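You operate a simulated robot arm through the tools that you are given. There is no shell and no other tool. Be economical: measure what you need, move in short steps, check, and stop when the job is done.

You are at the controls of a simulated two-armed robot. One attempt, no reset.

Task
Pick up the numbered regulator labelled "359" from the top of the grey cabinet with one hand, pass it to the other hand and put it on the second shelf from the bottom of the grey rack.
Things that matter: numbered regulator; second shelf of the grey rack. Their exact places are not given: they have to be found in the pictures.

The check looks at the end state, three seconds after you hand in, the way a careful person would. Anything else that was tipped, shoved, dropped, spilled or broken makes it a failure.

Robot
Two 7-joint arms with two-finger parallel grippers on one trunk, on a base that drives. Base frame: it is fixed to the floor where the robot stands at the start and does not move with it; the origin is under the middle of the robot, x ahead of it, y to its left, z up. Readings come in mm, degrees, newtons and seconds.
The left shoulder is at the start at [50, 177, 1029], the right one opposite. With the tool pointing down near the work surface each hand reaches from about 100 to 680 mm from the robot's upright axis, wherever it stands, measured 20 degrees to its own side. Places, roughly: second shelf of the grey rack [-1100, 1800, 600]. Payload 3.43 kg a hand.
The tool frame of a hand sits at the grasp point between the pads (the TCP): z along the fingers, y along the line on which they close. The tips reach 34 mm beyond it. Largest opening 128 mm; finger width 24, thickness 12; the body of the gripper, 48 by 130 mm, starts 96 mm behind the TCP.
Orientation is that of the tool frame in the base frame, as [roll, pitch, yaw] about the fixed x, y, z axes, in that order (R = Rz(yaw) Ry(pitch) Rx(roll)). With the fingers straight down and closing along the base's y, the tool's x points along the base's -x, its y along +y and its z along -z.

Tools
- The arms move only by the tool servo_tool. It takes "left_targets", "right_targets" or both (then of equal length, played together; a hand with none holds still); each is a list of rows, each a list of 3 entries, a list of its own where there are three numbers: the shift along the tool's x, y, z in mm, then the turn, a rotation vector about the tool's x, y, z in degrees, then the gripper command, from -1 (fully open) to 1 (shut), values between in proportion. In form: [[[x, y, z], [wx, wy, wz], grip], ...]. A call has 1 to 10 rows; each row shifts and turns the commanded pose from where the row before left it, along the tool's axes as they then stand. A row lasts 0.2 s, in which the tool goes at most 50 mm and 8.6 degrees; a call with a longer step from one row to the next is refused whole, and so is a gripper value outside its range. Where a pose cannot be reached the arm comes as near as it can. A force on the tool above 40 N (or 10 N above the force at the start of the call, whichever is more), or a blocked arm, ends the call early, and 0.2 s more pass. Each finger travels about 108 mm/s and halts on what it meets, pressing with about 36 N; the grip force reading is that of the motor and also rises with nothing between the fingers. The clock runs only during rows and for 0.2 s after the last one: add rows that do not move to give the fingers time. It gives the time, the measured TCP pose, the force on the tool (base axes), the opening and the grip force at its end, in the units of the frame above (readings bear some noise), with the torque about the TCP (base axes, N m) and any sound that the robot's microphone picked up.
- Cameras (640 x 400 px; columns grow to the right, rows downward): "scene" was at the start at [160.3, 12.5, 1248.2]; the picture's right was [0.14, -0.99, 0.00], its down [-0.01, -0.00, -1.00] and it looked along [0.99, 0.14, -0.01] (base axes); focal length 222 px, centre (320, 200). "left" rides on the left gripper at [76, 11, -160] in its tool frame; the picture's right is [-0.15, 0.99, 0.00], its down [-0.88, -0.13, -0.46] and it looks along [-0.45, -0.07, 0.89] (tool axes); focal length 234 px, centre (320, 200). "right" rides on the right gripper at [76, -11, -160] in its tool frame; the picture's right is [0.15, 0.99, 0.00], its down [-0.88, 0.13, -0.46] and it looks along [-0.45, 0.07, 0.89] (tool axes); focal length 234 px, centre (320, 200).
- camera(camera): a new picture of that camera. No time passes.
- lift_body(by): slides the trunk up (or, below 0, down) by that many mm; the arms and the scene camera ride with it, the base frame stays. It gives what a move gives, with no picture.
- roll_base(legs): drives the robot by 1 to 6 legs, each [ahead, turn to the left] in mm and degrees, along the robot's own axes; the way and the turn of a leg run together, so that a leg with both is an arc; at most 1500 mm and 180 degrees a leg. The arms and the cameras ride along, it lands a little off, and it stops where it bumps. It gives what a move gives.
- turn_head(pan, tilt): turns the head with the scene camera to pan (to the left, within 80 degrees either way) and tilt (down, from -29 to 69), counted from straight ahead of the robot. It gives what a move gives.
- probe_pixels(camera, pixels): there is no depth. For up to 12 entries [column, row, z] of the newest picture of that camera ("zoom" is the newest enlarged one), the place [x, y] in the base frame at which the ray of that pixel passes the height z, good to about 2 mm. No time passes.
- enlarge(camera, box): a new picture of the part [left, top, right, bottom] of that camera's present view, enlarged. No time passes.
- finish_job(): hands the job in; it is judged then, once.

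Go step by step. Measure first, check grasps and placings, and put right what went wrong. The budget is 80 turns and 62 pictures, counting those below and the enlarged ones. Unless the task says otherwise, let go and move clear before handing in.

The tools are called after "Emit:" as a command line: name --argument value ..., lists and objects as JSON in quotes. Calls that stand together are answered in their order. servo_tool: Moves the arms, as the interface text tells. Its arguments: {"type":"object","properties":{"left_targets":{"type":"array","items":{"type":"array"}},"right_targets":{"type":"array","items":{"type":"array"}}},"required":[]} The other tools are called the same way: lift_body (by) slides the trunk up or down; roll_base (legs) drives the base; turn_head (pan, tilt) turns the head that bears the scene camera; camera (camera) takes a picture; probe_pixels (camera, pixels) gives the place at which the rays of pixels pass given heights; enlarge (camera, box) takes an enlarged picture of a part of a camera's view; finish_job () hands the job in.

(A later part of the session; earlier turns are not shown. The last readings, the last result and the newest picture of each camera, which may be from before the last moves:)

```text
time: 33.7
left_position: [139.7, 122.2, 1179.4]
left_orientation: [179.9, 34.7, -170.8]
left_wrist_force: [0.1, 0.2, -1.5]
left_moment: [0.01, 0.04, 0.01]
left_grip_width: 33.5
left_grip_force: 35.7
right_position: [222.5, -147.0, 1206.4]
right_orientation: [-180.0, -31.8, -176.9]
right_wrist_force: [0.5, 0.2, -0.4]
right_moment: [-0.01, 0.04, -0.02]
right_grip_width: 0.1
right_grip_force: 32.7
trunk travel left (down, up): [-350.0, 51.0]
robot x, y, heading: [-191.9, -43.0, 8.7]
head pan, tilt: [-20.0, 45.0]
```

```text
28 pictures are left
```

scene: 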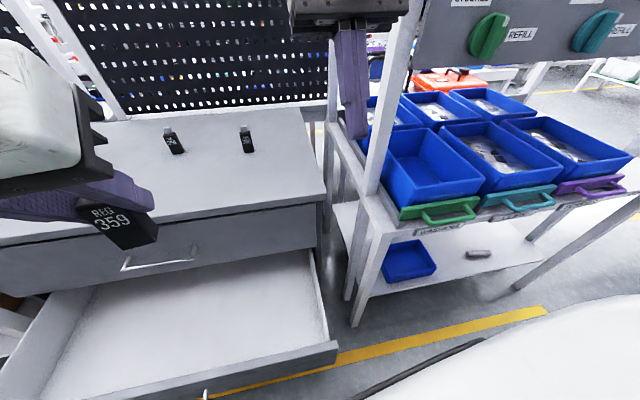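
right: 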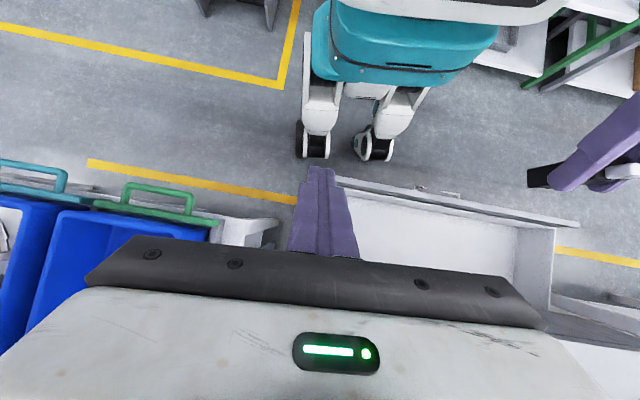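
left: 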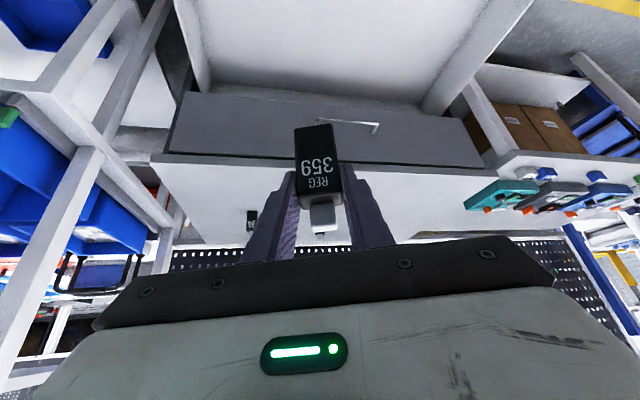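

The drawer moves in with the base. I'll push on forward to close it, in stages.

Emit:
roll_base --legs '[[160, -4]]'

Emit:
roll_base --legs '[[160, -4]]'

Emit:
camera --camera "scene"

Emit:
camera --camera "right"

```text
time: 35.1
left_position: [308.0, 118.1, 1180.3]
left_orientation: [179.9, 34.8, -174.7]
left_wrist_force: [-0.1, -0.1, -1.7]
left_moment: [0.0, 0.04, 0.0]
left_grip_width: 33.4
left_grip_force: 36.5
right_position: [372.1, -156.4, 1205.0]
right_orientation: [179.9, -31.9, 179.2]
right_wrist_force: [0.0, 0.9, -0.5]
right_moment: [-0.02, 0.06, 0.01]
right_grip_width: 0.3
right_grip_force: 32.5
trunk travel left (down, up): [-350.0, 51.0]
robot x, y, heading: [-37.0, -24.4, 4.9]
head pan, tilt: [-20.0, 45.0]
```

```text
time: 36.2
left_position: [385.0, 118.5, 1181.2]
left_orientation: [-179.8, 35.0, -176.4]
left_wrist_force: [0.7, 0.0, -1.4]
left_moment: [-0.03, 0.02, -0.01]
left_grip_width: 33.5
left_grip_force: 35.8
right_position: [438.3, -153.1, 1212.7]
right_orientation: [-179.1, -30.8, 177.9]
right_wrist_force: [0.5, -0.5, 0.4]
right_moment: [0.03, 0.01, -0.01]
right_grip_width: 0.0
right_grip_force: 32.8
trunk travel left (down, up): [-350.0, 51.0]
robot x, y, heading: [43.9, -16.1, 3.1]
head pan, tilt: [-20.0, 45.0]
stopped in leg 1: the robot was blocked; the commanded pose is now the measured one
```

```text
27 pictures are left
```

scene: 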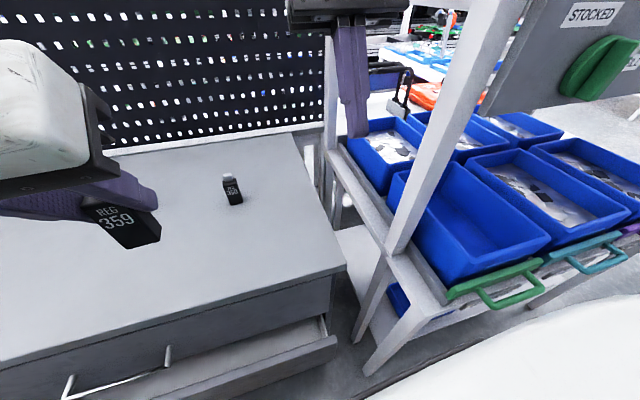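

```text
26 pictures are left
```

right: 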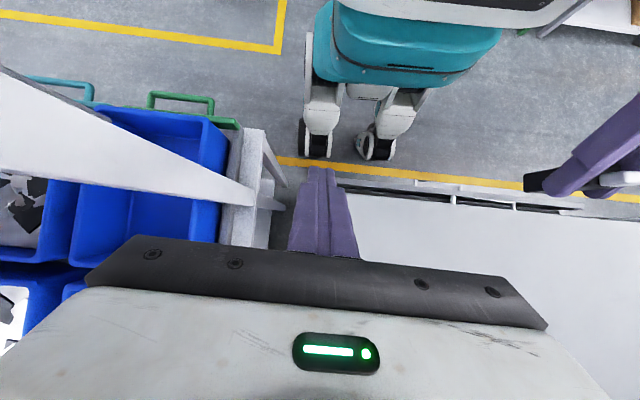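

The base stopped again with the drawer still about 75 mm out; the right hand's arm is beside the white rack post and is probably what touched. I'll pull the right hand back up and inward.

Emit:
servo_tool --right_targets '[[[30, 13.6, -14], [0, 0, 0], 1], [[30, 13.6, -14], [0, 0, 0], 1], [[30, 13.6, -14], [0, 0, 0], 1], [[30, 13.6, -14], [0, 0, 0], 1], [[30, 13.6, -14], [0, -8, 0], 1], [[0, 0, 0], [0, -8, 0], 1], [[0, 0, 0], [0, -8, 0], 1], [[0, 0, 0], [0, -8, 0], 1], [[0, 0, 0], [0, 0, 0], 1]]'

Emit:
roll_base --legs '[[85, -3]]'

Emit:
camera --camera "scene"

```text
time: 38.2
left_position: [389.7, 113.7, 1180.6]
left_orientation: [179.9, 34.8, -176.7]
left_wrist_force: [-0.5, 0.1, -2.0]
left_moment: [-0.01, 0.03, 0.02]
left_grip_width: 33.5
left_grip_force: 36.0
right_position: [364.1, -104.5, 1297.8]
right_orientation: [-179.8, 0.8, 178.0]
right_wrist_force: [4.7, -6.9, 4.3]
right_moment: [0.99, 1.02, 0.45]
right_grip_width: 0.2
right_grip_force: 32.7
right hand out of reach, approached as far as the arm can: row 2, 3, 4
trunk travel left (down, up): [-350.0, 51.0]
robot x, y, heading: [45.2, -15.3, 3.2]
head pan, tilt: [-20.0, 45.0]
```

```text
time: 39.4
left_position: [470.2, 101.2, 1180.7]
left_orientation: [179.9, 34.7, -179.3]
left_wrist_force: [-0.6, -0.4, -1.5]
left_moment: [-0.02, -0.04, 0.03]
left_grip_width: 33.5
left_grip_force: 36.0
right_position: [434.7, -116.0, 1296.5]
right_orientation: [-179.6, 0.6, 175.0]
right_wrist_force: [-0.6, 0.3, 0.3]
right_moment: [0.02, -0.08, -0.01]
right_grip_width: 0.2
right_grip_force: 33.1
trunk travel left (down, up): [-350.0, 51.0]
robot x, y, heading: [122.5, -4.7, 0.9]
head pan, tilt: [-20.0, 45.0]
stopped in leg 1: the robot was blocked; the commanded pose is now the measured one
```

```text
25 pictures are left
```

scene: 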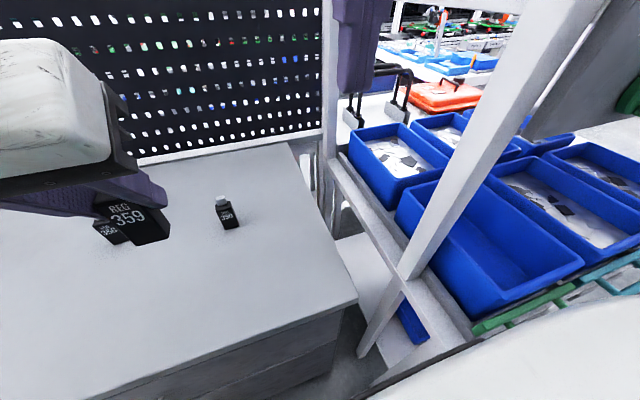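

The drawer is closed again (flush at (330,345)). I'll raise the trunk its last 50 mm to try to free the handle, back off 60 mm and check whether the drawer follows.

Emit:
lift_body --by 50

Emit:
roll_base --legs '[[-60, 0]]'

Emit:
camera --camera "scene"

```text
time: 40.3
left_position: [471.5, 101.0, 1230.2]
left_orientation: [179.9, 34.6, -179.3]
left_wrist_force: [0.8, 1.0, -1.5]
left_moment: [0.01, 0.03, -0.01]
left_grip_width: 33.6
left_grip_force: 35.9
right_position: [435.8, -114.6, 1347.4]
right_orientation: [-179.7, 0.5, 174.9]
right_wrist_force: [-0.6, -0.6, -0.6]
right_moment: [-0.02, 0.03, 0.03]
right_grip_width: 0.1
right_grip_force: 32.7
trunk travel left (down, up): [-400.0, 1.0]
robot x, y, heading: [120.8, -4.0, 0.9]
head pan, tilt: [-20.0, 45.0]
```

```text
time: 41.3
left_position: [411.2, 100.3, 1231.5]
left_orientation: [-180.0, 34.7, -179.4]
left_wrist_force: [-0.2, -0.5, -2.0]
left_moment: [0.01, -0.05, 0.0]
left_grip_width: 33.5
left_grip_force: 36.3
right_position: [373.7, -117.0, 1347.7]
right_orientation: [-179.6, 0.6, 175.1]
right_wrist_force: [-0.6, 0.4, 0.5]
right_moment: [0.0, -0.02, -0.04]
right_grip_width: 0.0
right_grip_force: 32.7
trunk travel left (down, up): [-400.0, 1.0]
robot x, y, heading: [58.2, -3.1, 0.8]
head pan, tilt: [-20.0, 45.0]
```

```text
24 pictures are left
```

scene: 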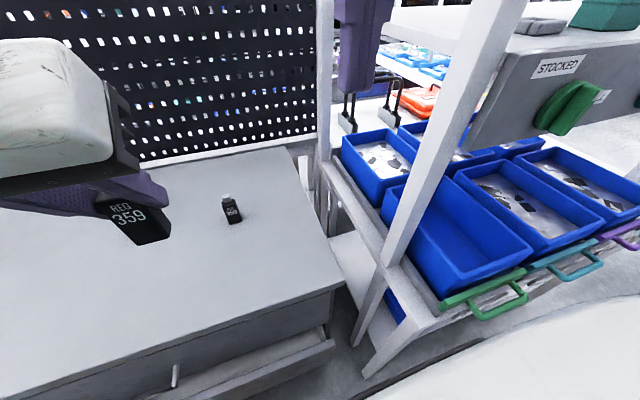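

The drawer still follows, so something sits inside its handle loop. I'll look steeply down on the left front, where the handle (y 220–380, z 600) is.

Emit:
turn_head --pan 55 --tilt 69

Emit:
camera --camera "scene"

```text
time: 42.8
left_position: [411.3, 101.0, 1229.5]
left_orientation: [179.8, 34.5, -179.2]
left_wrist_force: [-0.8, 0.5, -2.0]
left_moment: [-0.02, 0.0, -0.01]
left_grip_width: 33.6
left_grip_force: 36.0
right_position: [375.6, -116.5, 1346.7]
right_orientation: [-179.6, 0.5, 175.0]
right_wrist_force: [0.4, -0.1, -0.1]
right_moment: [0.0, -0.01, 0.0]
right_grip_width: 0.0
right_grip_force: 32.9
trunk travel left (down, up): [-400.0, 1.0]
robot x, y, heading: [63.1, -3.9, 0.9]
head pan, tilt: [55.0, 68.8]
```

```text
23 pictures are left
```

scene: 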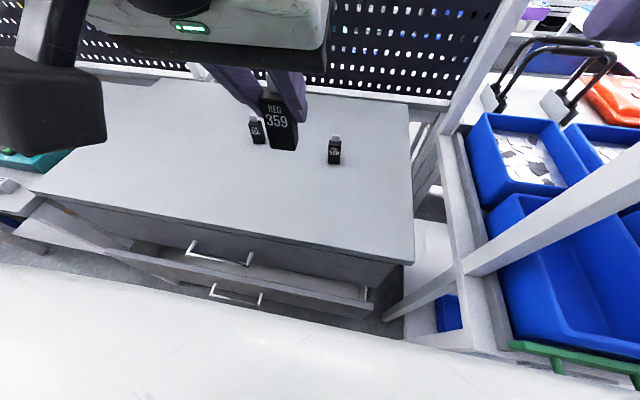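

Emit:
probe_pixels --camera "scene" --pixels '[[373, 306, 600], [373, 306, 650], [262, 303, 600], [211, 295, 600], [252, 262, 780], [190, 252, 780], [262, 303, 650], [413, 263, 897]]'

Emit:
enlarge --camera "scene" --box '[90, 200, 410, 350]'

```text
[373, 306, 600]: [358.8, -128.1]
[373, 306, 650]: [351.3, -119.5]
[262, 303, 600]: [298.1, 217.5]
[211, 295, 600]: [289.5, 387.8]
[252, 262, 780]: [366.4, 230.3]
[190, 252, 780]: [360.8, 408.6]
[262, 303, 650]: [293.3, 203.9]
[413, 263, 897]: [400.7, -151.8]
```

```text
2.00 times, centred on (250, 275) of scene
```

zoom: 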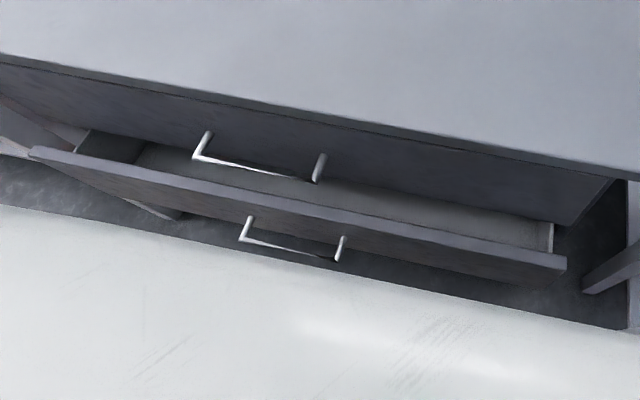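

The second drawer is about 60 mm open, with the handle 232 mm ahead of the robot's origin. I'll lower the trunk to working height (the hands stay above the cabinet) and back off 40 mm to see if the drawer still follows.

Emit:
lift_body --by -150

Emit:
roll_base --legs '[[-40, 0]]'

Emit:
turn_head --pan 0 --tilt 55

Emit:
camera --camera "scene"

```text
time: 44.5
left_position: [411.7, 101.0, 1081.0]
left_orientation: [179.8, 34.8, -179.6]
left_wrist_force: [-0.1, 0.0, -1.5]
left_moment: [0.0, -0.02, 0.0]
left_grip_width: 33.5
left_grip_force: 36.1
right_position: [375.1, -116.2, 1197.3]
right_orientation: [-179.5, 0.5, 175.0]
right_wrist_force: [-1.1, -0.4, 0.0]
right_moment: [-0.02, -0.01, 0.01]
right_grip_width: 0.3
right_grip_force: 33.3
trunk travel left (down, up): [-250.0, 151.0]
robot x, y, heading: [61.8, -6.2, 0.7]
head pan, tilt: [55.0, 68.8]
```

```text
time: 45.4
left_position: [371.9, 98.6, 1079.3]
left_orientation: [179.8, 34.7, -179.6]
left_wrist_force: [-0.5, -0.5, -2.3]
left_moment: [0.0, -0.02, -0.01]
left_grip_width: 33.3
left_grip_force: 35.7
right_position: [335.3, -118.1, 1196.6]
right_orientation: [-179.6, 0.6, 174.9]
right_wrist_force: [-1.0, -0.5, -0.1]
right_moment: [0.0, -0.04, 0.01]
right_grip_width: 0.0
right_grip_force: 32.8
trunk travel left (down, up): [-250.0, 151.0]
robot x, y, heading: [22.2, -5.4, 1.1]
head pan, tilt: [55.0, 68.8]
```

```text
time: 46.6
left_position: [372.1, 99.4, 1078.2]
left_orientation: [179.7, 34.7, -179.6]
left_wrist_force: [-0.5, -0.4, 0.0]
left_moment: [0.01, 0.01, -0.01]
left_grip_width: 33.4
left_grip_force: 36.1
right_position: [336.8, -117.7, 1196.5]
right_orientation: [-179.6, 0.5, 174.9]
right_wrist_force: [0.1, 0.1, 1.0]
right_moment: [0.01, 0.02, 0.0]
right_grip_width: 0.0
right_grip_force: 32.6
trunk travel left (down, up): [-250.0, 151.0]
robot x, y, heading: [21.0, -6.4, 0.4]
head pan, tilt: [0.0, 55.0]
```

```text
21 pictures are left
```

scene: 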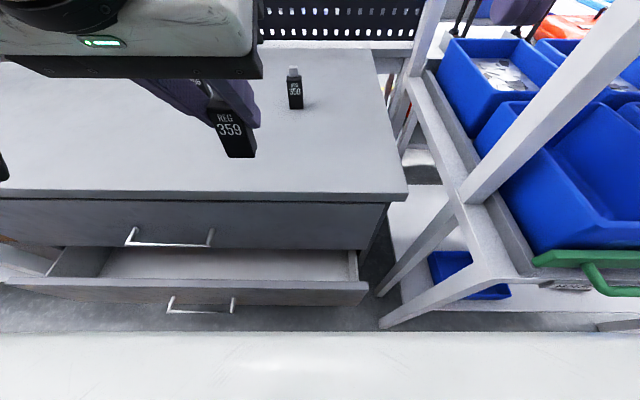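

Emit:
probe_pixels --camera "scene" --pixels '[[369, 290, 600], [369, 290, 650], [233, 311, 600], [168, 310, 600], [211, 245, 780], [128, 243, 780], [100, 330, 300], [300, 330, 300], [300, 332, 600]]'

Emit:
camera --camera "right"

```text
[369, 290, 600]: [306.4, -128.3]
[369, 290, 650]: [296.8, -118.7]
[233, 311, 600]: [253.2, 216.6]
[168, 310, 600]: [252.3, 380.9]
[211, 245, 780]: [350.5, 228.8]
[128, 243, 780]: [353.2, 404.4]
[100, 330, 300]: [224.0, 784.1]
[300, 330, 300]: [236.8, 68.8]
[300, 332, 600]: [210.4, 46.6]
```

```text
20 pictures are left
```

right: 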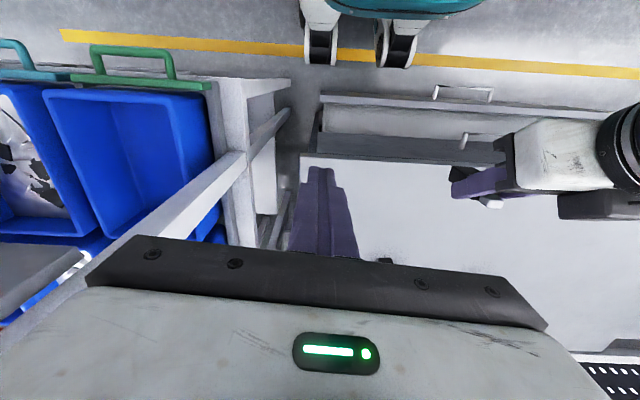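

The drawer followed again (handle from 294 to 253). I'll push it shut with the closed right fingers while the base stands still, bringing the hand down in front of the drawer face.

Emit:
servo_tool --right_targets '[[[28, 10, 0], [0, 0, -5], 1], [[28, 10, 0], [0, 0, 0], 1], [[28, 10, 0], [0, 0, 0], 1], [[0, 0, 46], [0, 0, 0], 1], [[0, 0, 46], [0, 0, 0], 1], [[0, 0, 46], [0, 0, 0], 1], [[0, 0, 46], [0, 0, 0], 1], [[0, 0, 46], [0, 0, 0], 1], [[0, 0, 0], [0, 0, 0], 1]]'

Emit:
camera --camera "right"

```text
time: 47.3
left_position: [371.6, 98.5, 1079.2]
left_orientation: [179.8, 34.6, -179.6]
left_wrist_force: [0.1, -0.1, -2.0]
left_moment: [0.0, 0.03, 0.0]
left_grip_width: 33.4
left_grip_force: 36.2
right_position: [278.9, -96.1, 1197.7]
right_orientation: [-179.5, 0.3, 179.4]
right_wrist_force: [-8.1, -19.3, -7.2]
right_moment: [2.35, -1.24, 0.96]
right_grip_width: 0.0
right_grip_force: 33.0
trunk travel left (down, up): [-250.0, 151.0]
robot x, y, heading: [23.1, -5.7, 0.7]
head pan, tilt: [0.0, 55.0]
stopped in row 3 (right hand): the force on the tool passed its limit at 45 N (the readings are from after the stop); the commanded pose is now the measured one
```

```text
19 pictures are left
```

right: 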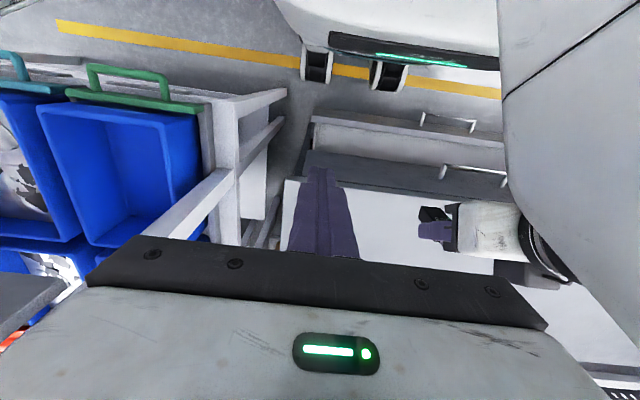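

The right hand met the head, not the drawer. I'll move it forward and right again, and descend there before moving in front of the drawer face.

Emit:
servo_tool --right_targets '[[[-20, -20, 0], [0, 0, 0], 1], [[-21, 0, 5], [0, 0, 0], 1], [[0, 0, 46], [0, 0, 0], 1], [[0, 0, 46], [0, 0, 0], 1], [[0, 0, 46], [0, 0, 0], 1], [[0, 0, 46], [0, 0, 0], 1], [[0, 0, 46], [0, 0, 0], 1], [[0, 0, 46], [0, 0, 0], 1], [[0, 0, 46], [0, 0, 0], 1], [[0, 0, 46], [0, 0, 0], 1]]'

Emit:
camera --camera "right"

```text
time: 49.7
left_position: [373.1, 107.6, 1079.1]
left_orientation: [-179.4, 34.9, -179.2]
left_wrist_force: [-0.1, -0.6, -1.4]
left_moment: [0.0, -0.01, 0.0]
left_grip_width: 33.7
left_grip_force: 35.8
right_position: [343.2, -108.8, 845.2]
right_orientation: [-179.6, 4.5, 179.1]
right_wrist_force: [0.5, 0.1, 0.1]
right_moment: [0.0, 0.01, 0.01]
right_grip_width: 0.1
right_grip_force: 33.0
trunk travel left (down, up): [-250.0, 151.0]
robot x, y, heading: [27.6, -7.6, 1.2]
head pan, tilt: [0.0, 55.0]
stopped in row 10 (right hand): the arm was blocked; the commanded pose is now the measured one
```

```text
18 pictures are left
```

right: 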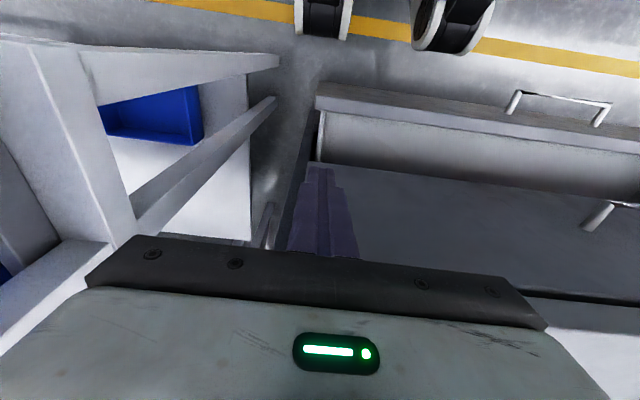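

The arm was blocked at z 845, probably beside the rack post to the right. I'll move it gently inward and back, away from the post.

Emit:
servo_tool --right_targets '[[[15, 10, -10], [0, -2, 0], 1], [[20, 10, 0], [0, -2, 0], 1], [[20, 10, 0], [0, 0, 0], 1], [[15, 10, 0], [0, 0, 0], 1], [[0, 0, 0], [0, 0, 0], 1]]'

Emit:
camera --camera "scene"

```text
time: 50.6
left_position: [369.5, 101.7, 1079.1]
left_orientation: [180.0, 34.9, -179.4]
left_wrist_force: [0.6, 0.4, -0.5]
left_moment: [0.01, -0.03, 0.03]
left_grip_width: 33.6
left_grip_force: 35.9
right_position: [295.7, -91.1, 850.8]
right_orientation: [-179.5, 10.0, 177.6]
right_wrist_force: [-0.2, -0.3, 0.4]
right_moment: [-0.02, 0.0, 0.01]
right_grip_width: 0.0
right_grip_force: 32.9
trunk travel left (down, up): [-250.0, 151.0]
robot x, y, heading: [22.6, -3.8, 1.1]
head pan, tilt: [0.0, 55.0]
stopped in row 4 (right hand): the force on the tool passed its limit at 100 N (the readings are from after the stop); the commanded pose is now the measured one
```

```text
17 pictures are left
```

scene: 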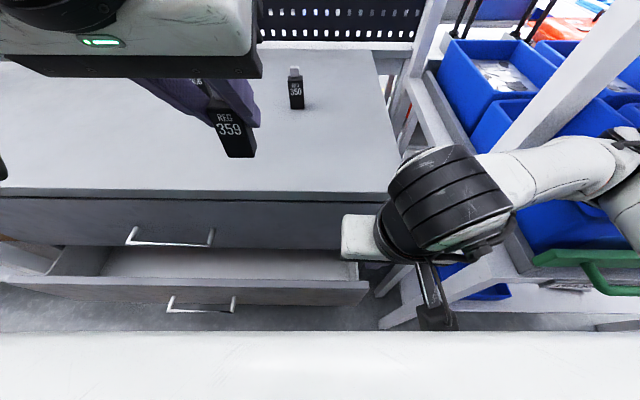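

The hand's camera bracket met the torso here; this corner is too cramped. I'll raise the right hand clear and back the robot out to open floor, where I can push the drawer off with the fingers tilted back.

Emit:
servo_tool --right_targets '[[[-25, -5, 0], [0, 0, 0], 1], [[-15, -5, -30], [0, 0, 0], 1], [[0, 0, -46], [0, 0, 0], 1], [[0, 0, -46], [0, 0, 0], 1], [[0, 0, -46], [0, 0, 0], 1], [[0, 0, -46], [0, 0, 0], 1], [[0, 0, -46], [0, 0, 0], 1], [[0, 0, -46], [0, 0, 0], 1], [[0, 0, 0], [0, 0, 0], 1]]'

Emit:
roll_base --legs '[[-270, 0]]'

Emit:
camera --camera "scene"

```text
time: 52.6
left_position: [373.8, 101.3, 1079.7]
left_orientation: [179.8, 34.7, -179.4]
left_wrist_force: [-0.2, 0.5, -1.0]
left_moment: [0.0, 0.03, 0.02]
left_grip_width: 33.4
left_grip_force: 36.3
right_position: [288.9, -99.1, 1151.3]
right_orientation: [-179.3, 8.8, 178.0]
right_wrist_force: [19.0, -3.3, -34.2]
right_moment: [-1.56, 0.96, -0.95]
right_grip_width: 0.2
right_grip_force: 32.9
trunk travel left (down, up): [-250.0, 151.0]
robot x, y, heading: [22.6, -1.4, 1.0]
head pan, tilt: [0.0, 55.0]
```

```text
time: 54.5
left_position: [99.4, 93.8, 1079.9]
left_orientation: [179.8, 34.8, -179.9]
left_wrist_force: [0.8, 1.2, -0.5]
left_moment: [-0.04, -0.02, -0.03]
left_grip_width: 33.3
left_grip_force: 36.0
right_position: [13.8, -105.6, 1151.6]
right_orientation: [-179.3, 8.9, 177.6]
right_wrist_force: [15.1, 6.8, -32.6]
right_moment: [-2.92, 0.81, -1.25]
right_grip_width: 0.0
right_grip_force: 33.1
trunk travel left (down, up): [-250.0, 151.0]
robot x, y, heading: [-248.5, -9.7, 1.2]
head pan, tilt: [0.0, 55.0]
```

```text
16 pictures are left
```

scene: 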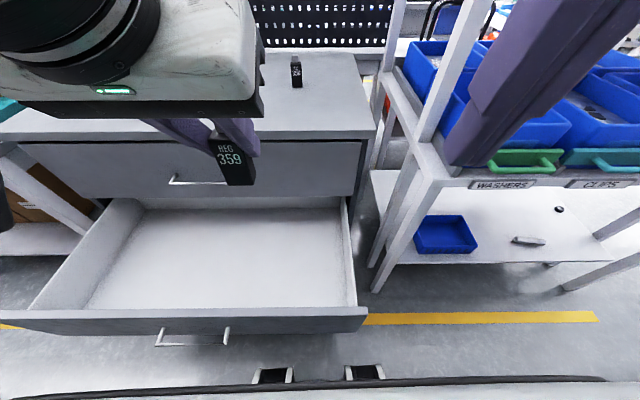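

The drawer is out again at x≈30 and the space around it is free. I'll bring the right hand forward over the open tray with the fingers tilted back, then down.

Emit:
servo_tool --right_targets '[[[-45, 0, 5], [0, 0, 0], 1], [[-45, 0, 0], [0, 8.5, 0], 1], [[-40, 0, 0], [0, 8.5, 0], 1], [[0, 0, 0], [0, 8.5, 0], 1], [[0, 0, 0], [0, 8.5, 0], 1], [[-20, 0, 43.7], [0, 0, 0], 1], [[-20, 0, 43.7], [0, 0, 0], 1], [[-20, 0, 43.7], [0, 0, 0], 1], [[-20, 0, 43.7], [0, 0, 0], 1]]'

Emit:
servo_tool --right_targets '[[[-20, 0, 43.7], [0, 0, 0], 1], [[-20, 0, 43.7], [0, 0, 0], 1], [[-20, 0, 43.7], [0, 0, 0], 1], [[-20, 0, 43.7], [0, 0, 0], 1], [[0, 0, 0], [0, 0, 0], 1]]'

Emit:
camera --camera "right"

```text
time: 56.5
left_position: [99.9, 93.3, 1079.4]
left_orientation: [179.7, 34.7, 180.0]
left_wrist_force: [0.2, -0.6, -0.4]
left_moment: [0.01, 0.01, 0.02]
left_grip_width: 33.5
left_grip_force: 35.8
right_position: [144.2, -113.2, 965.5]
right_orientation: [-179.4, -25.1, 177.3]
right_wrist_force: [0.3, -0.8, 0.0]
right_moment: [0.01, -0.01, 0.0]
right_grip_width: 0.1
right_grip_force: 33.2
trunk travel left (down, up): [-250.0, 151.0]
robot x, y, heading: [-249.3, -8.1, 1.1]
head pan, tilt: [0.0, 55.0]
```

```text
time: 57.7
left_position: [99.7, 93.8, 1078.4]
left_orientation: [179.8, 34.8, -179.9]
left_wrist_force: [0.1, 0.4, -3.0]
left_moment: [0.01, -0.01, 0.0]
left_grip_width: 33.6
left_grip_force: 35.6
right_position: [145.0, -111.8, 776.0]
right_orientation: [-179.4, -25.0, 177.2]
right_wrist_force: [-0.7, -0.1, 0.4]
right_moment: [0.03, 0.02, 0.01]
right_grip_width: 0.0
right_grip_force: 32.7
trunk travel left (down, up): [-250.0, 151.0]
robot x, y, heading: [-251.2, -7.6, 0.9]
head pan, tilt: [0.0, 55.0]
```

```text
15 pictures are left
```

right: 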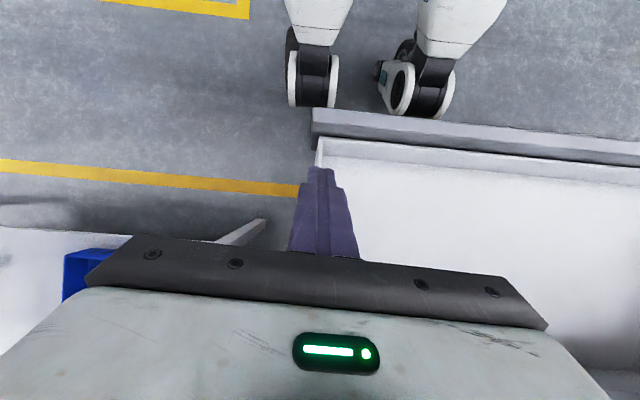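

Emit:
probe_pixels --camera "right" --pixels '[[313, 109, 600], [313, 109, 650], [313, 109, 700], [313, 132, 650], [313, 132, 700]]'

Emit:
probe_pixels --camera "scene" --pixels '[[366, 318, 600], [366, 318, 650], [366, 318, 700], [366, 307, 650], [366, 307, 700]]'

```text
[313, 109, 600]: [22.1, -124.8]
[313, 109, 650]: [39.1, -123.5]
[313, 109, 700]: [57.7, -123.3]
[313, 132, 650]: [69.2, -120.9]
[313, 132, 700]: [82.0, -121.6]
```

```text
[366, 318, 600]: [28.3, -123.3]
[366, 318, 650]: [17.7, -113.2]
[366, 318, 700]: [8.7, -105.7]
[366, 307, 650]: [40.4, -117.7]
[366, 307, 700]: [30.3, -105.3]
```

The drawer face top is at z≈605, x 26–50. I'll bring the fingertips over it to the robot side of the face and down.

Emit:
servo_tool --right_targets '[[[16.6, 13.5, 33.4], [0, 0, 0], 1], [[16.6, 13.5, 33.4], [0, 0, 0], 1], [[16.6, 13.5, 33.4], [0, 0, 0], 1], [[16.6, 13.5, 33.4], [0, 0, 0], 1], [[16.6, 13.5, 33.4], [0, 0, 0], 1], [[0, 0, 0], [0, 0, 0], 1], [[-12.6, 0, 27.3], [0, 0, 0], 1], [[-12.6, 0, 27.3], [0, 0, 0], 1], [[0, 0, 0], [0, 0, 0], 1]]'

Emit:
camera --camera "right"

```text
time: 59.7
left_position: [100.3, 93.5, 1079.8]
left_orientation: [179.8, 34.6, -179.9]
left_wrist_force: [0.5, 0.8, -1.3]
left_moment: [0.0, 0.01, 0.02]
left_grip_width: 33.3
left_grip_force: 36.4
right_position: [-2.4, -43.0, 599.7]
right_orientation: [-179.3, -25.1, 177.1]
right_wrist_force: [0.3, 0.4, 0.4]
right_moment: [-0.03, 0.02, -0.01]
right_grip_width: 0.0
right_grip_force: 32.7
trunk travel left (down, up): [-250.0, 151.0]
robot x, y, heading: [-252.7, -6.9, 1.1]
head pan, tilt: [0.0, 55.0]
```

```text
14 pictures are left
```

right: 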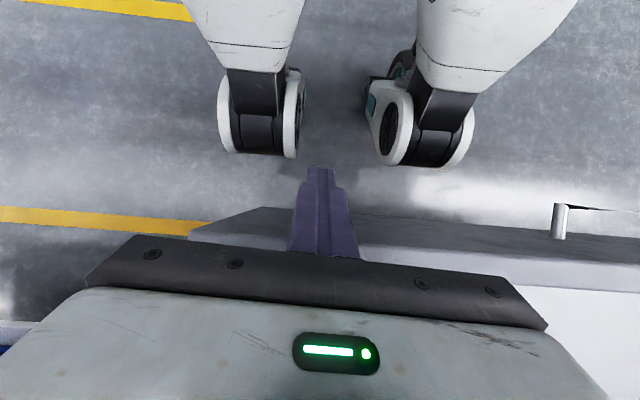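

The fingers are in place in front of the face without any contact. Pushing 100 mm forward.

Emit:
servo_tool --right_targets '[[[-18.2, 0, -8.4], [0, 0, 0], 1], [[-18.2, 0, -8.4], [0, 0, 0], 1], [[-18.2, 0, -8.4], [0, 0, 0], 1], [[-18.2, 0, -8.4], [0, 0, 0], 1], [[-18.2, 0, -8.4], [0, 0, 0], 1], [[-18.2, 0, -8.4], [0, 0, 0], 1], [[0, 0, 0], [0, 0, 0], 1]]'

Emit:
camera --camera "scene"

```text
time: 60.1
left_position: [99.8, 93.3, 1078.7]
left_orientation: [179.6, 34.8, -180.0]
left_wrist_force: [1.1, -0.5, -1.8]
left_moment: [-0.03, 0.01, 0.02]
left_grip_width: 33.8
left_grip_force: 37.0
right_position: [-2.2, -42.7, 600.0]
right_orientation: [-179.0, -27.1, 178.3]
right_wrist_force: [-6.0, -2.3, 7.2]
right_moment: [0.18, -0.41, 0.01]
right_grip_width: 0.0
right_grip_force: 32.8
trunk travel left (down, up): [-250.0, 151.0]
robot x, y, heading: [-249.7, -5.7, 1.2]
head pan, tilt: [0.0, 55.0]
stopped in row 2 (right hand): the force on the tool passed its limit at 53 N (the readings are from after the stop); the commanded pose is now the measured one
```

```text
13 pictures are left
```

scene: 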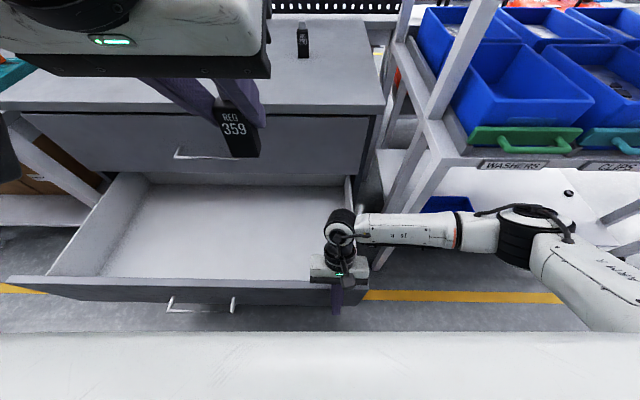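

The drawer is held too hard to push off at 53 N. I'll try pulling it to its end stop with the base, which should make it let go; there is free floor behind.

Emit:
roll_base --legs '[[-170, 0]]'

Emit:
camera --camera "scene"

```text
time: 61.5
left_position: [44.6, 93.2, 1079.3]
left_orientation: [179.7, 34.7, -179.9]
left_wrist_force: [-1.0, -0.3, -0.2]
left_moment: [-0.03, -0.01, -0.02]
left_grip_width: 33.7
left_grip_force: 35.5
right_position: [-57.1, -43.0, 598.9]
right_orientation: [-179.3, -27.1, 178.5]
right_wrist_force: [-1.8, -0.8, 2.3]
right_moment: [0.04, -0.1, 0.01]
right_grip_width: 0.1
right_grip_force: 33.0
trunk travel left (down, up): [-250.0, 151.0]
robot x, y, heading: [-308.5, -8.4, 1.1]
head pan, tilt: [0.0, 55.0]
stopped in leg 1: the robot was blocked; the commanded pose is now the measured one
```

```text
12 pictures are left
```

scene: 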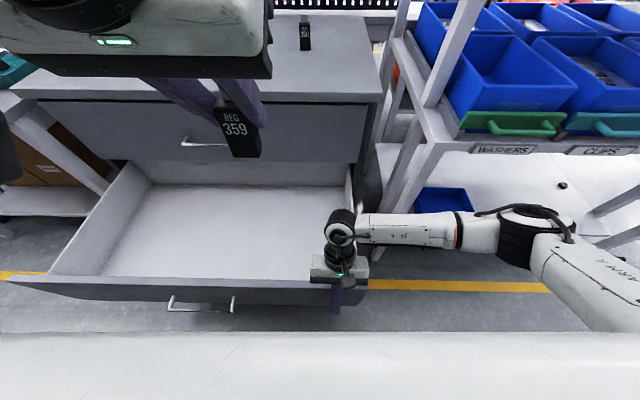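

It stopped at x −308 with the drawer at the end of its travel. I'll try again from there, with a reversing arc to twist free.

Emit:
roll_base --legs '[[-150, 0]]'

Emit:
roll_base --legs '[[-150, -25]]'

```text
time: 62.7
left_position: [44.0, 92.8, 1079.3]
left_orientation: [179.5, 34.6, 179.9]
left_wrist_force: [0.8, 0.0, -1.4]
left_moment: [0.0, 0.01, 0.04]
left_grip_width: 33.2
left_grip_force: 35.6
right_position: [-57.4, -44.6, 598.7]
right_orientation: [-179.3, -27.1, 178.4]
right_wrist_force: [0.1, 0.0, 0.2]
right_moment: [-0.04, 0.0, -0.01]
right_grip_width: 0.0
right_grip_force: 32.9
trunk travel left (down, up): [-250.0, 151.0]
robot x, y, heading: [-309.2, -8.1, 1.4]
head pan, tilt: [0.0, 55.0]
stopped in leg 1: the robot was blocked; the commanded pose is now the measured one
```

```text
time: 64.0
left_position: [62.5, 20.5, 1081.3]
left_orientation: [-179.1, 34.4, 168.7]
left_wrist_force: [-0.3, 0.1, -1.4]
left_moment: [-0.07, 0.04, -0.03]
left_grip_width: 33.5
left_grip_force: 36.2
right_position: [-78.1, -91.7, 600.8]
right_orientation: [-179.5, -27.0, 164.7]
right_wrist_force: [0.4, 0.4, 0.0]
right_moment: [-0.06, 0.05, 0.03]
right_grip_width: 0.2
right_grip_force: 32.3
trunk travel left (down, up): [-250.0, 151.0]
robot x, y, heading: [-305.7, 46.2, -10.2]
head pan, tilt: [0.0, 55.0]
stopped in leg 1: the robot was blocked; the commanded pose is now the measured one
```

Emit:
camera --camera "scene"

```text
11 pictures are left
```

scene: 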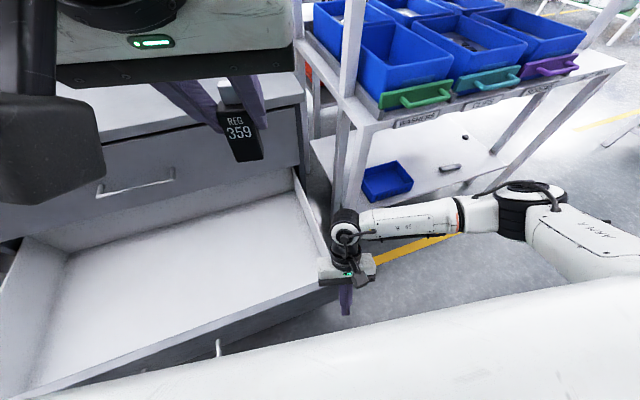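

The robot swung to −10° and is blocked again. The earlier push may have tripped only on impact, so I'll now push the face gently, 4 mm per row, to feel whether it yields.

Emit:
servo_tool --right_targets '[[[-3.44, 1, -1.75], [0, 0, 0], 1], [[-3.44, 1, -1.75], [0, 0, 0], 1], [[-3.44, 1, -1.75], [0, 0, 0], 1], [[-3.44, 1, -1.75], [0, 0, 0], 1], [[-3.44, 1, -1.75], [0, 0, 0], 1], [[-3.44, 1, -1.75], [0, 0, 0], 1], [[-3.44, 1, -1.75], [0, 0, 0], 1], [[-3.44, 1, -1.75], [0, 0, 0], 1], [[-3.44, 1, -1.75], [0, 0, 0], 1], [[-3.44, 1, -1.75], [0, 0, 0], 1]]'

```text
time: 65.6
left_position: [60.4, 21.9, 1082.7]
left_orientation: [-179.0, 34.3, 168.8]
left_wrist_force: [0.1, 0.1, -1.6]
left_moment: [0.01, -0.02, 0.02]
left_grip_width: 33.4
left_grip_force: 36.3
right_position: [-59.8, -92.5, 601.3]
right_orientation: [-179.0, -28.3, 165.1]
right_wrist_force: [-9.9, -2.7, 10.4]
right_moment: [0.13, -0.54, -0.02]
right_grip_width: 0.0
right_grip_force: 33.1
trunk travel left (down, up): [-250.0, 151.0]
robot x, y, heading: [-302.1, 52.7, -10.1]
head pan, tilt: [0.0, 55.0]
stopped in row 8 (right hand): the force on the tool passed its limit at 44 N (the readings are from after the stop); the commanded pose is now the measured one
```

The face holds at 44 N. I'll lift the right hand clear, straighten the robot and try a full-speed reverse with a long run-up, so that the drawer's stop jerks it free.

Emit:
servo_tool --right_targets '[[[0, 0, -10], [0, 0, 0], 1], [[21, 0, -40], [0, 0, 0], 1], [[21, 0, -40], [0, 0, 0], 1], [[21, 0, -40], [0, 0, 0], 1], [[21, 0, -40], [0, 0, 0], 1], [[0, 0, -45], [0, 0, 0], 1], [[0, 0, -45], [0, 0, 0], 1], [[0, 0, -45], [0, 0, 0], 1], [[0, 0, -45], [0, 0, 0], 1], [[0, 0, 0], [0, 0, 0], 1]]'

Emit:
servo_tool --right_targets '[[[0, 0, -45], [0, -7, 0], 1], [[0, -10, -45], [0, -7, 0], 1], [[0, -10, -45], [0, -7, 0], 1], [[0, -10, -40], [0, -7, 0], 1], [[0, 0, -40], [0, 0, 0], 1], [[0, 0, 0], [0, 0, 0], 1]]'

Emit:
roll_base --legs '[[0, 10]]'

Emit:
camera --camera "right"

```text
time: 67.8
left_position: [62.9, 19.9, 1082.3]
left_orientation: [-179.2, 34.2, 168.7]
left_wrist_force: [0.5, 0.3, -0.8]
left_moment: [0.01, -0.01, 0.0]
left_grip_width: 33.7
left_grip_force: 36.1
right_position: [27.9, -111.4, 947.1]
right_orientation: [-179.0, -28.1, 165.0]
right_wrist_force: [-0.6, 0.2, 0.6]
right_moment: [0.04, -0.03, -0.02]
right_grip_width: 0.0
right_grip_force: 33.1
trunk travel left (down, up): [-250.0, 151.0]
robot x, y, heading: [-300.4, 45.1, -9.9]
head pan, tilt: [0.0, 55.0]
```

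```text
time: 69.2
left_position: [63.9, 19.9, 1080.8]
left_orientation: [-179.2, 34.2, 168.8]
left_wrist_force: [-0.6, -1.3, -1.7]
left_moment: [0.03, -0.02, 0.01]
left_grip_width: 33.4
left_grip_force: 35.4
right_position: [73.6, -149.2, 1156.3]
right_orientation: [-179.2, -0.1, 165.3]
right_wrist_force: [-0.8, 0.1, -0.7]
right_moment: [0.03, 0.0, 0.02]
right_grip_width: 0.0
right_grip_force: 33.0
trunk travel left (down, up): [-250.0, 151.0]
robot x, y, heading: [-300.7, 47.2, -9.9]
head pan, tilt: [0.0, 55.0]
```

```text
time: 70.6
left_position: [58.9, 100.7, 1079.4]
left_orientation: [-179.2, 34.0, 179.3]
left_wrist_force: [0.2, 0.2, -1.4]
left_moment: [-0.04, 0.0, -0.02]
left_grip_width: 33.5
left_grip_force: 35.5
right_position: [104.4, -62.8, 1156.2]
right_orientation: [-179.1, -0.3, 175.7]
right_wrist_force: [-0.3, 1.0, 0.3]
right_moment: [-0.05, 0.01, 0.0]
right_grip_width: 0.1
right_grip_force: 33.1
trunk travel left (down, up): [-250.0, 151.0]
robot x, y, heading: [-301.8, 16.5, 0.2]
head pan, tilt: [0.0, 55.0]
stopped in leg 1: the robot was blocked; the commanded pose is now the measured one
```

```text
10 pictures are left
```

right: 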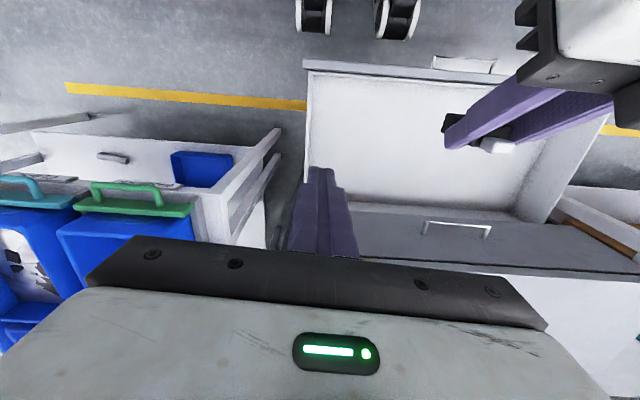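

Emit:
roll_base --legs '[[320, 0], [-600, 0]]'

Emit:
camera --camera "right"

```text
time: 75.9
left_position: [-209.9, 97.5, 1080.0]
left_orientation: [-179.3, 34.1, 179.4]
left_wrist_force: [-0.2, -0.4, -1.2]
left_moment: [0.03, 0.05, -0.03]
left_grip_width: 33.6
left_grip_force: 36.2
right_position: [-163.2, -65.4, 1155.7]
right_orientation: [-179.3, -0.2, 176.1]
right_wrist_force: [0.2, 0.0, 0.0]
right_moment: [0.01, 0.0, 0.0]
right_grip_width: 0.2
right_grip_force: 32.7
trunk travel left (down, up): [-250.0, 151.0]
robot x, y, heading: [-573.3, 18.3, 0.5]
head pan, tilt: [0.0, 55.0]
stopped in leg 2: the robot was blocked; the commanded pose is now the measured one
```

```text
9 pictures are left
```

right: 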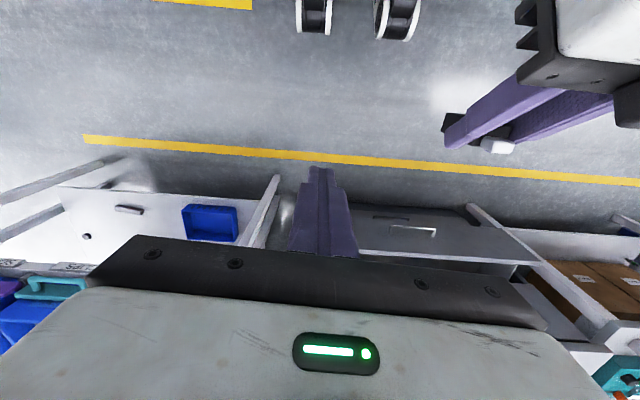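

The robot is free, at x −573, and the drawer appears nearly closed. I'll look at the cabinet with the scene camera.

Emit:
turn_head --pan 0 --tilt 35

Emit:
camera --camera "scene"

```text
time: 76.7
left_position: [-210.6, 97.2, 1079.8]
left_orientation: [-179.3, 34.3, 179.4]
left_wrist_force: [-0.3, 0.5, -1.2]
left_moment: [-0.02, 0.01, 0.0]
left_grip_width: 33.5
left_grip_force: 36.4
right_position: [-163.4, -65.6, 1155.9]
right_orientation: [-179.3, -0.2, 176.1]
right_wrist_force: [0.4, -0.3, -0.1]
right_moment: [0.0, -0.01, -0.02]
right_grip_width: 0.0
right_grip_force: 33.1
trunk travel left (down, up): [-250.0, 151.0]
robot x, y, heading: [-577.4, 16.4, 0.4]
head pan, tilt: [0.0, 35.0]
```

```text
8 pictures are left
```

scene: 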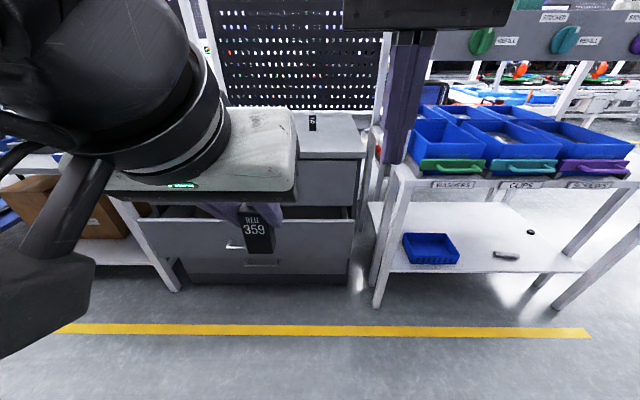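

It let go with the drawer only about 90 mm open. I'll lower the trunk and put the right hand low and ahead, so that I can push the drawer shut with an outstretched hand while the base stays far back.

Emit:
probe_pixels --camera "scene" --pixels '[[351, 221, 605], [378, 307, 0], [396, 180, 850], [366, 150, 897]]'

Emit:
lift_body --by -150

Emit:
servo_tool --right_targets '[[[-13.6, 2, 41.8], [0, 0, 0], 1], [[-13.6, 2, 41.8], [0, 0, 0], 1], [[-13.6, 2, 41.8], [0, 0, 0], 1], [[-13.6, 2, 41.8], [0, 0, 0], 1], [[-13.6, 2, 41.8], [0, 0, 0], 1], [[-13.6, 2, 41.8], [0, 0, 0], 1], [[-13.6, 2, 41.8], [0, 0, 0], 1], [[-13.6, 2, 41.8], [0, 0, 0], 1], [[-13.6, 2, 41.8], [0, 0, 0], 1], [[-13.6, 2, 41.8], [0, 0, 0], 1]]'

Emit:
servo_tool --right_targets '[[[0, 0, 0], [0, -7, 0], 1], [[0, 0, 0], [0, -7, 0], 1], [[0, 0, 0], [0, -7, 0], 1], [[0, 0, 0], [0, -7, 0], 1], [[0, 0, 0], [0, -7, 0], 1], [[0, 0, 0], [0, 0, 0], 1]]'

```text
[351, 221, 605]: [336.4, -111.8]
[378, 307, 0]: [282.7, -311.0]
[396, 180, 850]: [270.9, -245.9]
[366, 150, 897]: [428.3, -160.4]
```

```text
time: 78.4
left_position: [-210.8, 97.1, 930.3]
left_orientation: [-179.3, 34.3, 179.4]
left_wrist_force: [-0.2, 0.6, -1.2]
left_moment: [0.0, 0.02, 0.01]
left_grip_width: 33.4
left_grip_force: 36.4
right_position: [-164.2, -66.0, 1006.0]
right_orientation: [-179.4, -0.2, 176.1]
right_wrist_force: [0.5, -0.1, -0.4]
right_moment: [-0.04, -0.02, 0.03]
right_grip_width: 0.0
right_grip_force: 33.3
trunk travel left (down, up): [-100.0, 301.0]
robot x, y, heading: [-573.0, 15.6, 0.4]
head pan, tilt: [0.0, 35.0]
```

```text
time: 80.6
left_position: [-209.9, 97.0, 929.7]
left_orientation: [-179.3, 34.1, 179.4]
left_wrist_force: [0.8, -0.4, -1.2]
left_moment: [-0.02, -0.03, 0.0]
left_grip_width: 33.4
left_grip_force: 35.7
right_position: [-26.2, -62.7, 587.5]
right_orientation: [-179.3, -0.2, 176.1]
right_wrist_force: [0.0, 0.6, -0.3]
right_moment: [0.0, -0.05, 0.0]
right_grip_width: 0.0
right_grip_force: 32.6
trunk travel left (down, up): [-100.0, 301.0]
robot x, y, heading: [-570.3, 21.5, 0.7]
head pan, tilt: [0.0, 35.0]
```

```text
time: 82.0
left_position: [-210.4, 97.6, 930.3]
left_orientation: [-179.3, 34.2, 179.4]
left_wrist_force: [-0.4, 0.4, -1.2]
left_moment: [-0.01, -0.01, 0.01]
left_grip_width: 33.7
left_grip_force: 35.8
right_position: [-28.0, -61.8, 586.1]
right_orientation: [-179.2, 34.9, 176.6]
right_wrist_force: [0.6, -0.8, 0.0]
right_moment: [-0.02, 0.01, -0.01]
right_grip_width: 0.0
right_grip_force: 32.6
trunk travel left (down, up): [-100.0, 301.0]
robot x, y, heading: [-572.9, 17.7, 0.4]
head pan, tilt: [0.0, 35.0]
```

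The hand is low and ahead (fingertips at about x −5), with the drawer face at about 315. I'll drive forward 300 and then push by arm.

Emit:
roll_base --legs '[[300, 0]]'

Emit:
servo_tool --right_targets '[[[-6.6, 0, 4.6], [0, 0, 0], 1], [[-6.6, 0, 4.6], [0, 0, 0], 1], [[-6.6, 0, 4.6], [0, 0, 0], 1], [[-6.6, 0, 4.6], [0, 0, 0], 1], [[-6.6, 0, 4.6], [0, 0, 0], 1], [[-6.6, 0, 4.6], [0, 0, 0], 1], [[-6.6, 0, 4.6], [0, 0, 0], 1], [[-6.6, 0, 4.6], [0, 0, 0], 1], [[-6.6, 0, 4.6], [0, 0, 0], 1]]'

Emit:
camera --camera "scene"

```text
time: 84.1
left_position: [88.8, 100.7, 930.7]
left_orientation: [-179.3, 34.2, 179.5]
left_wrist_force: [0.1, 0.2, -1.6]
left_moment: [0.0, 0.05, 0.02]
left_grip_width: 33.3
left_grip_force: 35.7
right_position: [270.9, -55.0, 586.5]
right_orientation: [-179.3, 34.8, 176.7]
right_wrist_force: [-0.7, -0.9, 0.1]
right_moment: [0.01, 0.02, 0.0]
right_grip_width: 0.2
right_grip_force: 33.4
trunk travel left (down, up): [-100.0, 301.0]
robot x, y, heading: [-277.7, 16.8, 0.6]
head pan, tilt: [0.0, 35.0]
```

```text
time: 86.1
left_position: [87.7, 100.8, 930.2]
left_orientation: [-179.4, 34.2, 179.5]
left_wrist_force: [0.7, -0.2, -0.8]
left_moment: [0.0, -0.02, 0.02]
left_grip_width: 33.4
left_grip_force: 35.9
right_position: [343.7, -61.4, 585.1]
right_orientation: [-179.2, 35.0, 176.6]
right_wrist_force: [-0.4, -0.7, 0.2]
right_moment: [-0.05, 0.01, 0.01]
right_grip_width: 0.0
right_grip_force: 32.6
trunk travel left (down, up): [-100.0, 301.0]
robot x, y, heading: [-271.2, 18.8, 0.5]
head pan, tilt: [0.0, 35.0]
```

```text
7 pictures are left
```

scene: 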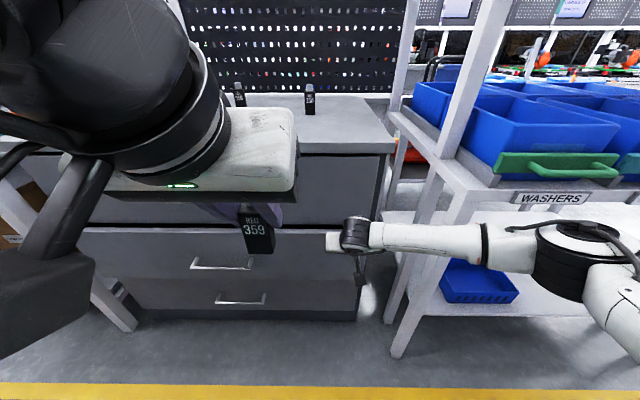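

The drawer slides easily now and the third drawer is shut. I'll push on until it meets its stop.

Emit:
servo_tool --right_targets '[[[-4.1, 0, 2.9], [0, 0, 0], 1], [[-4.1, 0, 2.9], [0, 0, 0], 1], [[-4.1, 0, 2.9], [0, 0, 0], 1], [[-4.1, 0, 2.9], [0, 0, 0], 1], [[-4.1, 0, 2.9], [0, 0, 0], 1], [[-4.1, 0, 2.9], [0, 0, 0], 1], [[-4.1, 0, 2.9], [0, 0, 0], 1], [[-4.1, 0, 2.9], [0, 0, 0], 1], [[-4.1, 0, 2.9], [0, 0, 0], 1], [[-4.1, 0, 2.9], [0, 0, 0], 1]]'

Emit:
enlarge --camera "scene" --box '[60, 120, 420, 345]'

```text
time: 87.7
left_position: [87.1, 99.5, 930.2]
left_orientation: [-179.3, 34.1, 179.4]
left_wrist_force: [0.0, -0.5, -1.2]
left_moment: [-0.05, 0.04, 0.01]
left_grip_width: 33.7
left_grip_force: 36.0
right_position: [371.6, -61.8, 584.4]
right_orientation: [-179.2, 34.1, 176.7]
right_wrist_force: [-10.8, -1.0, 5.3]
right_moment: [0.0, 0.13, -0.01]
right_grip_width: 0.1
right_grip_force: 32.6
trunk travel left (down, up): [-100.0, 301.0]
robot x, y, heading: [-274.1, 19.6, 0.7]
head pan, tilt: [0.0, 35.0]
stopped in row 8 (right hand): the force on the tool passed its limit at 47 N (the readings are from after the stop); the commanded pose is now the measured one
```

```text
1.78 times, centred on (240, 232) of scene
```

zoom: 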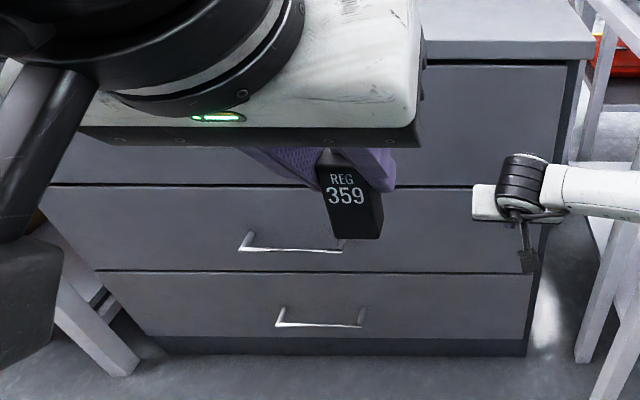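

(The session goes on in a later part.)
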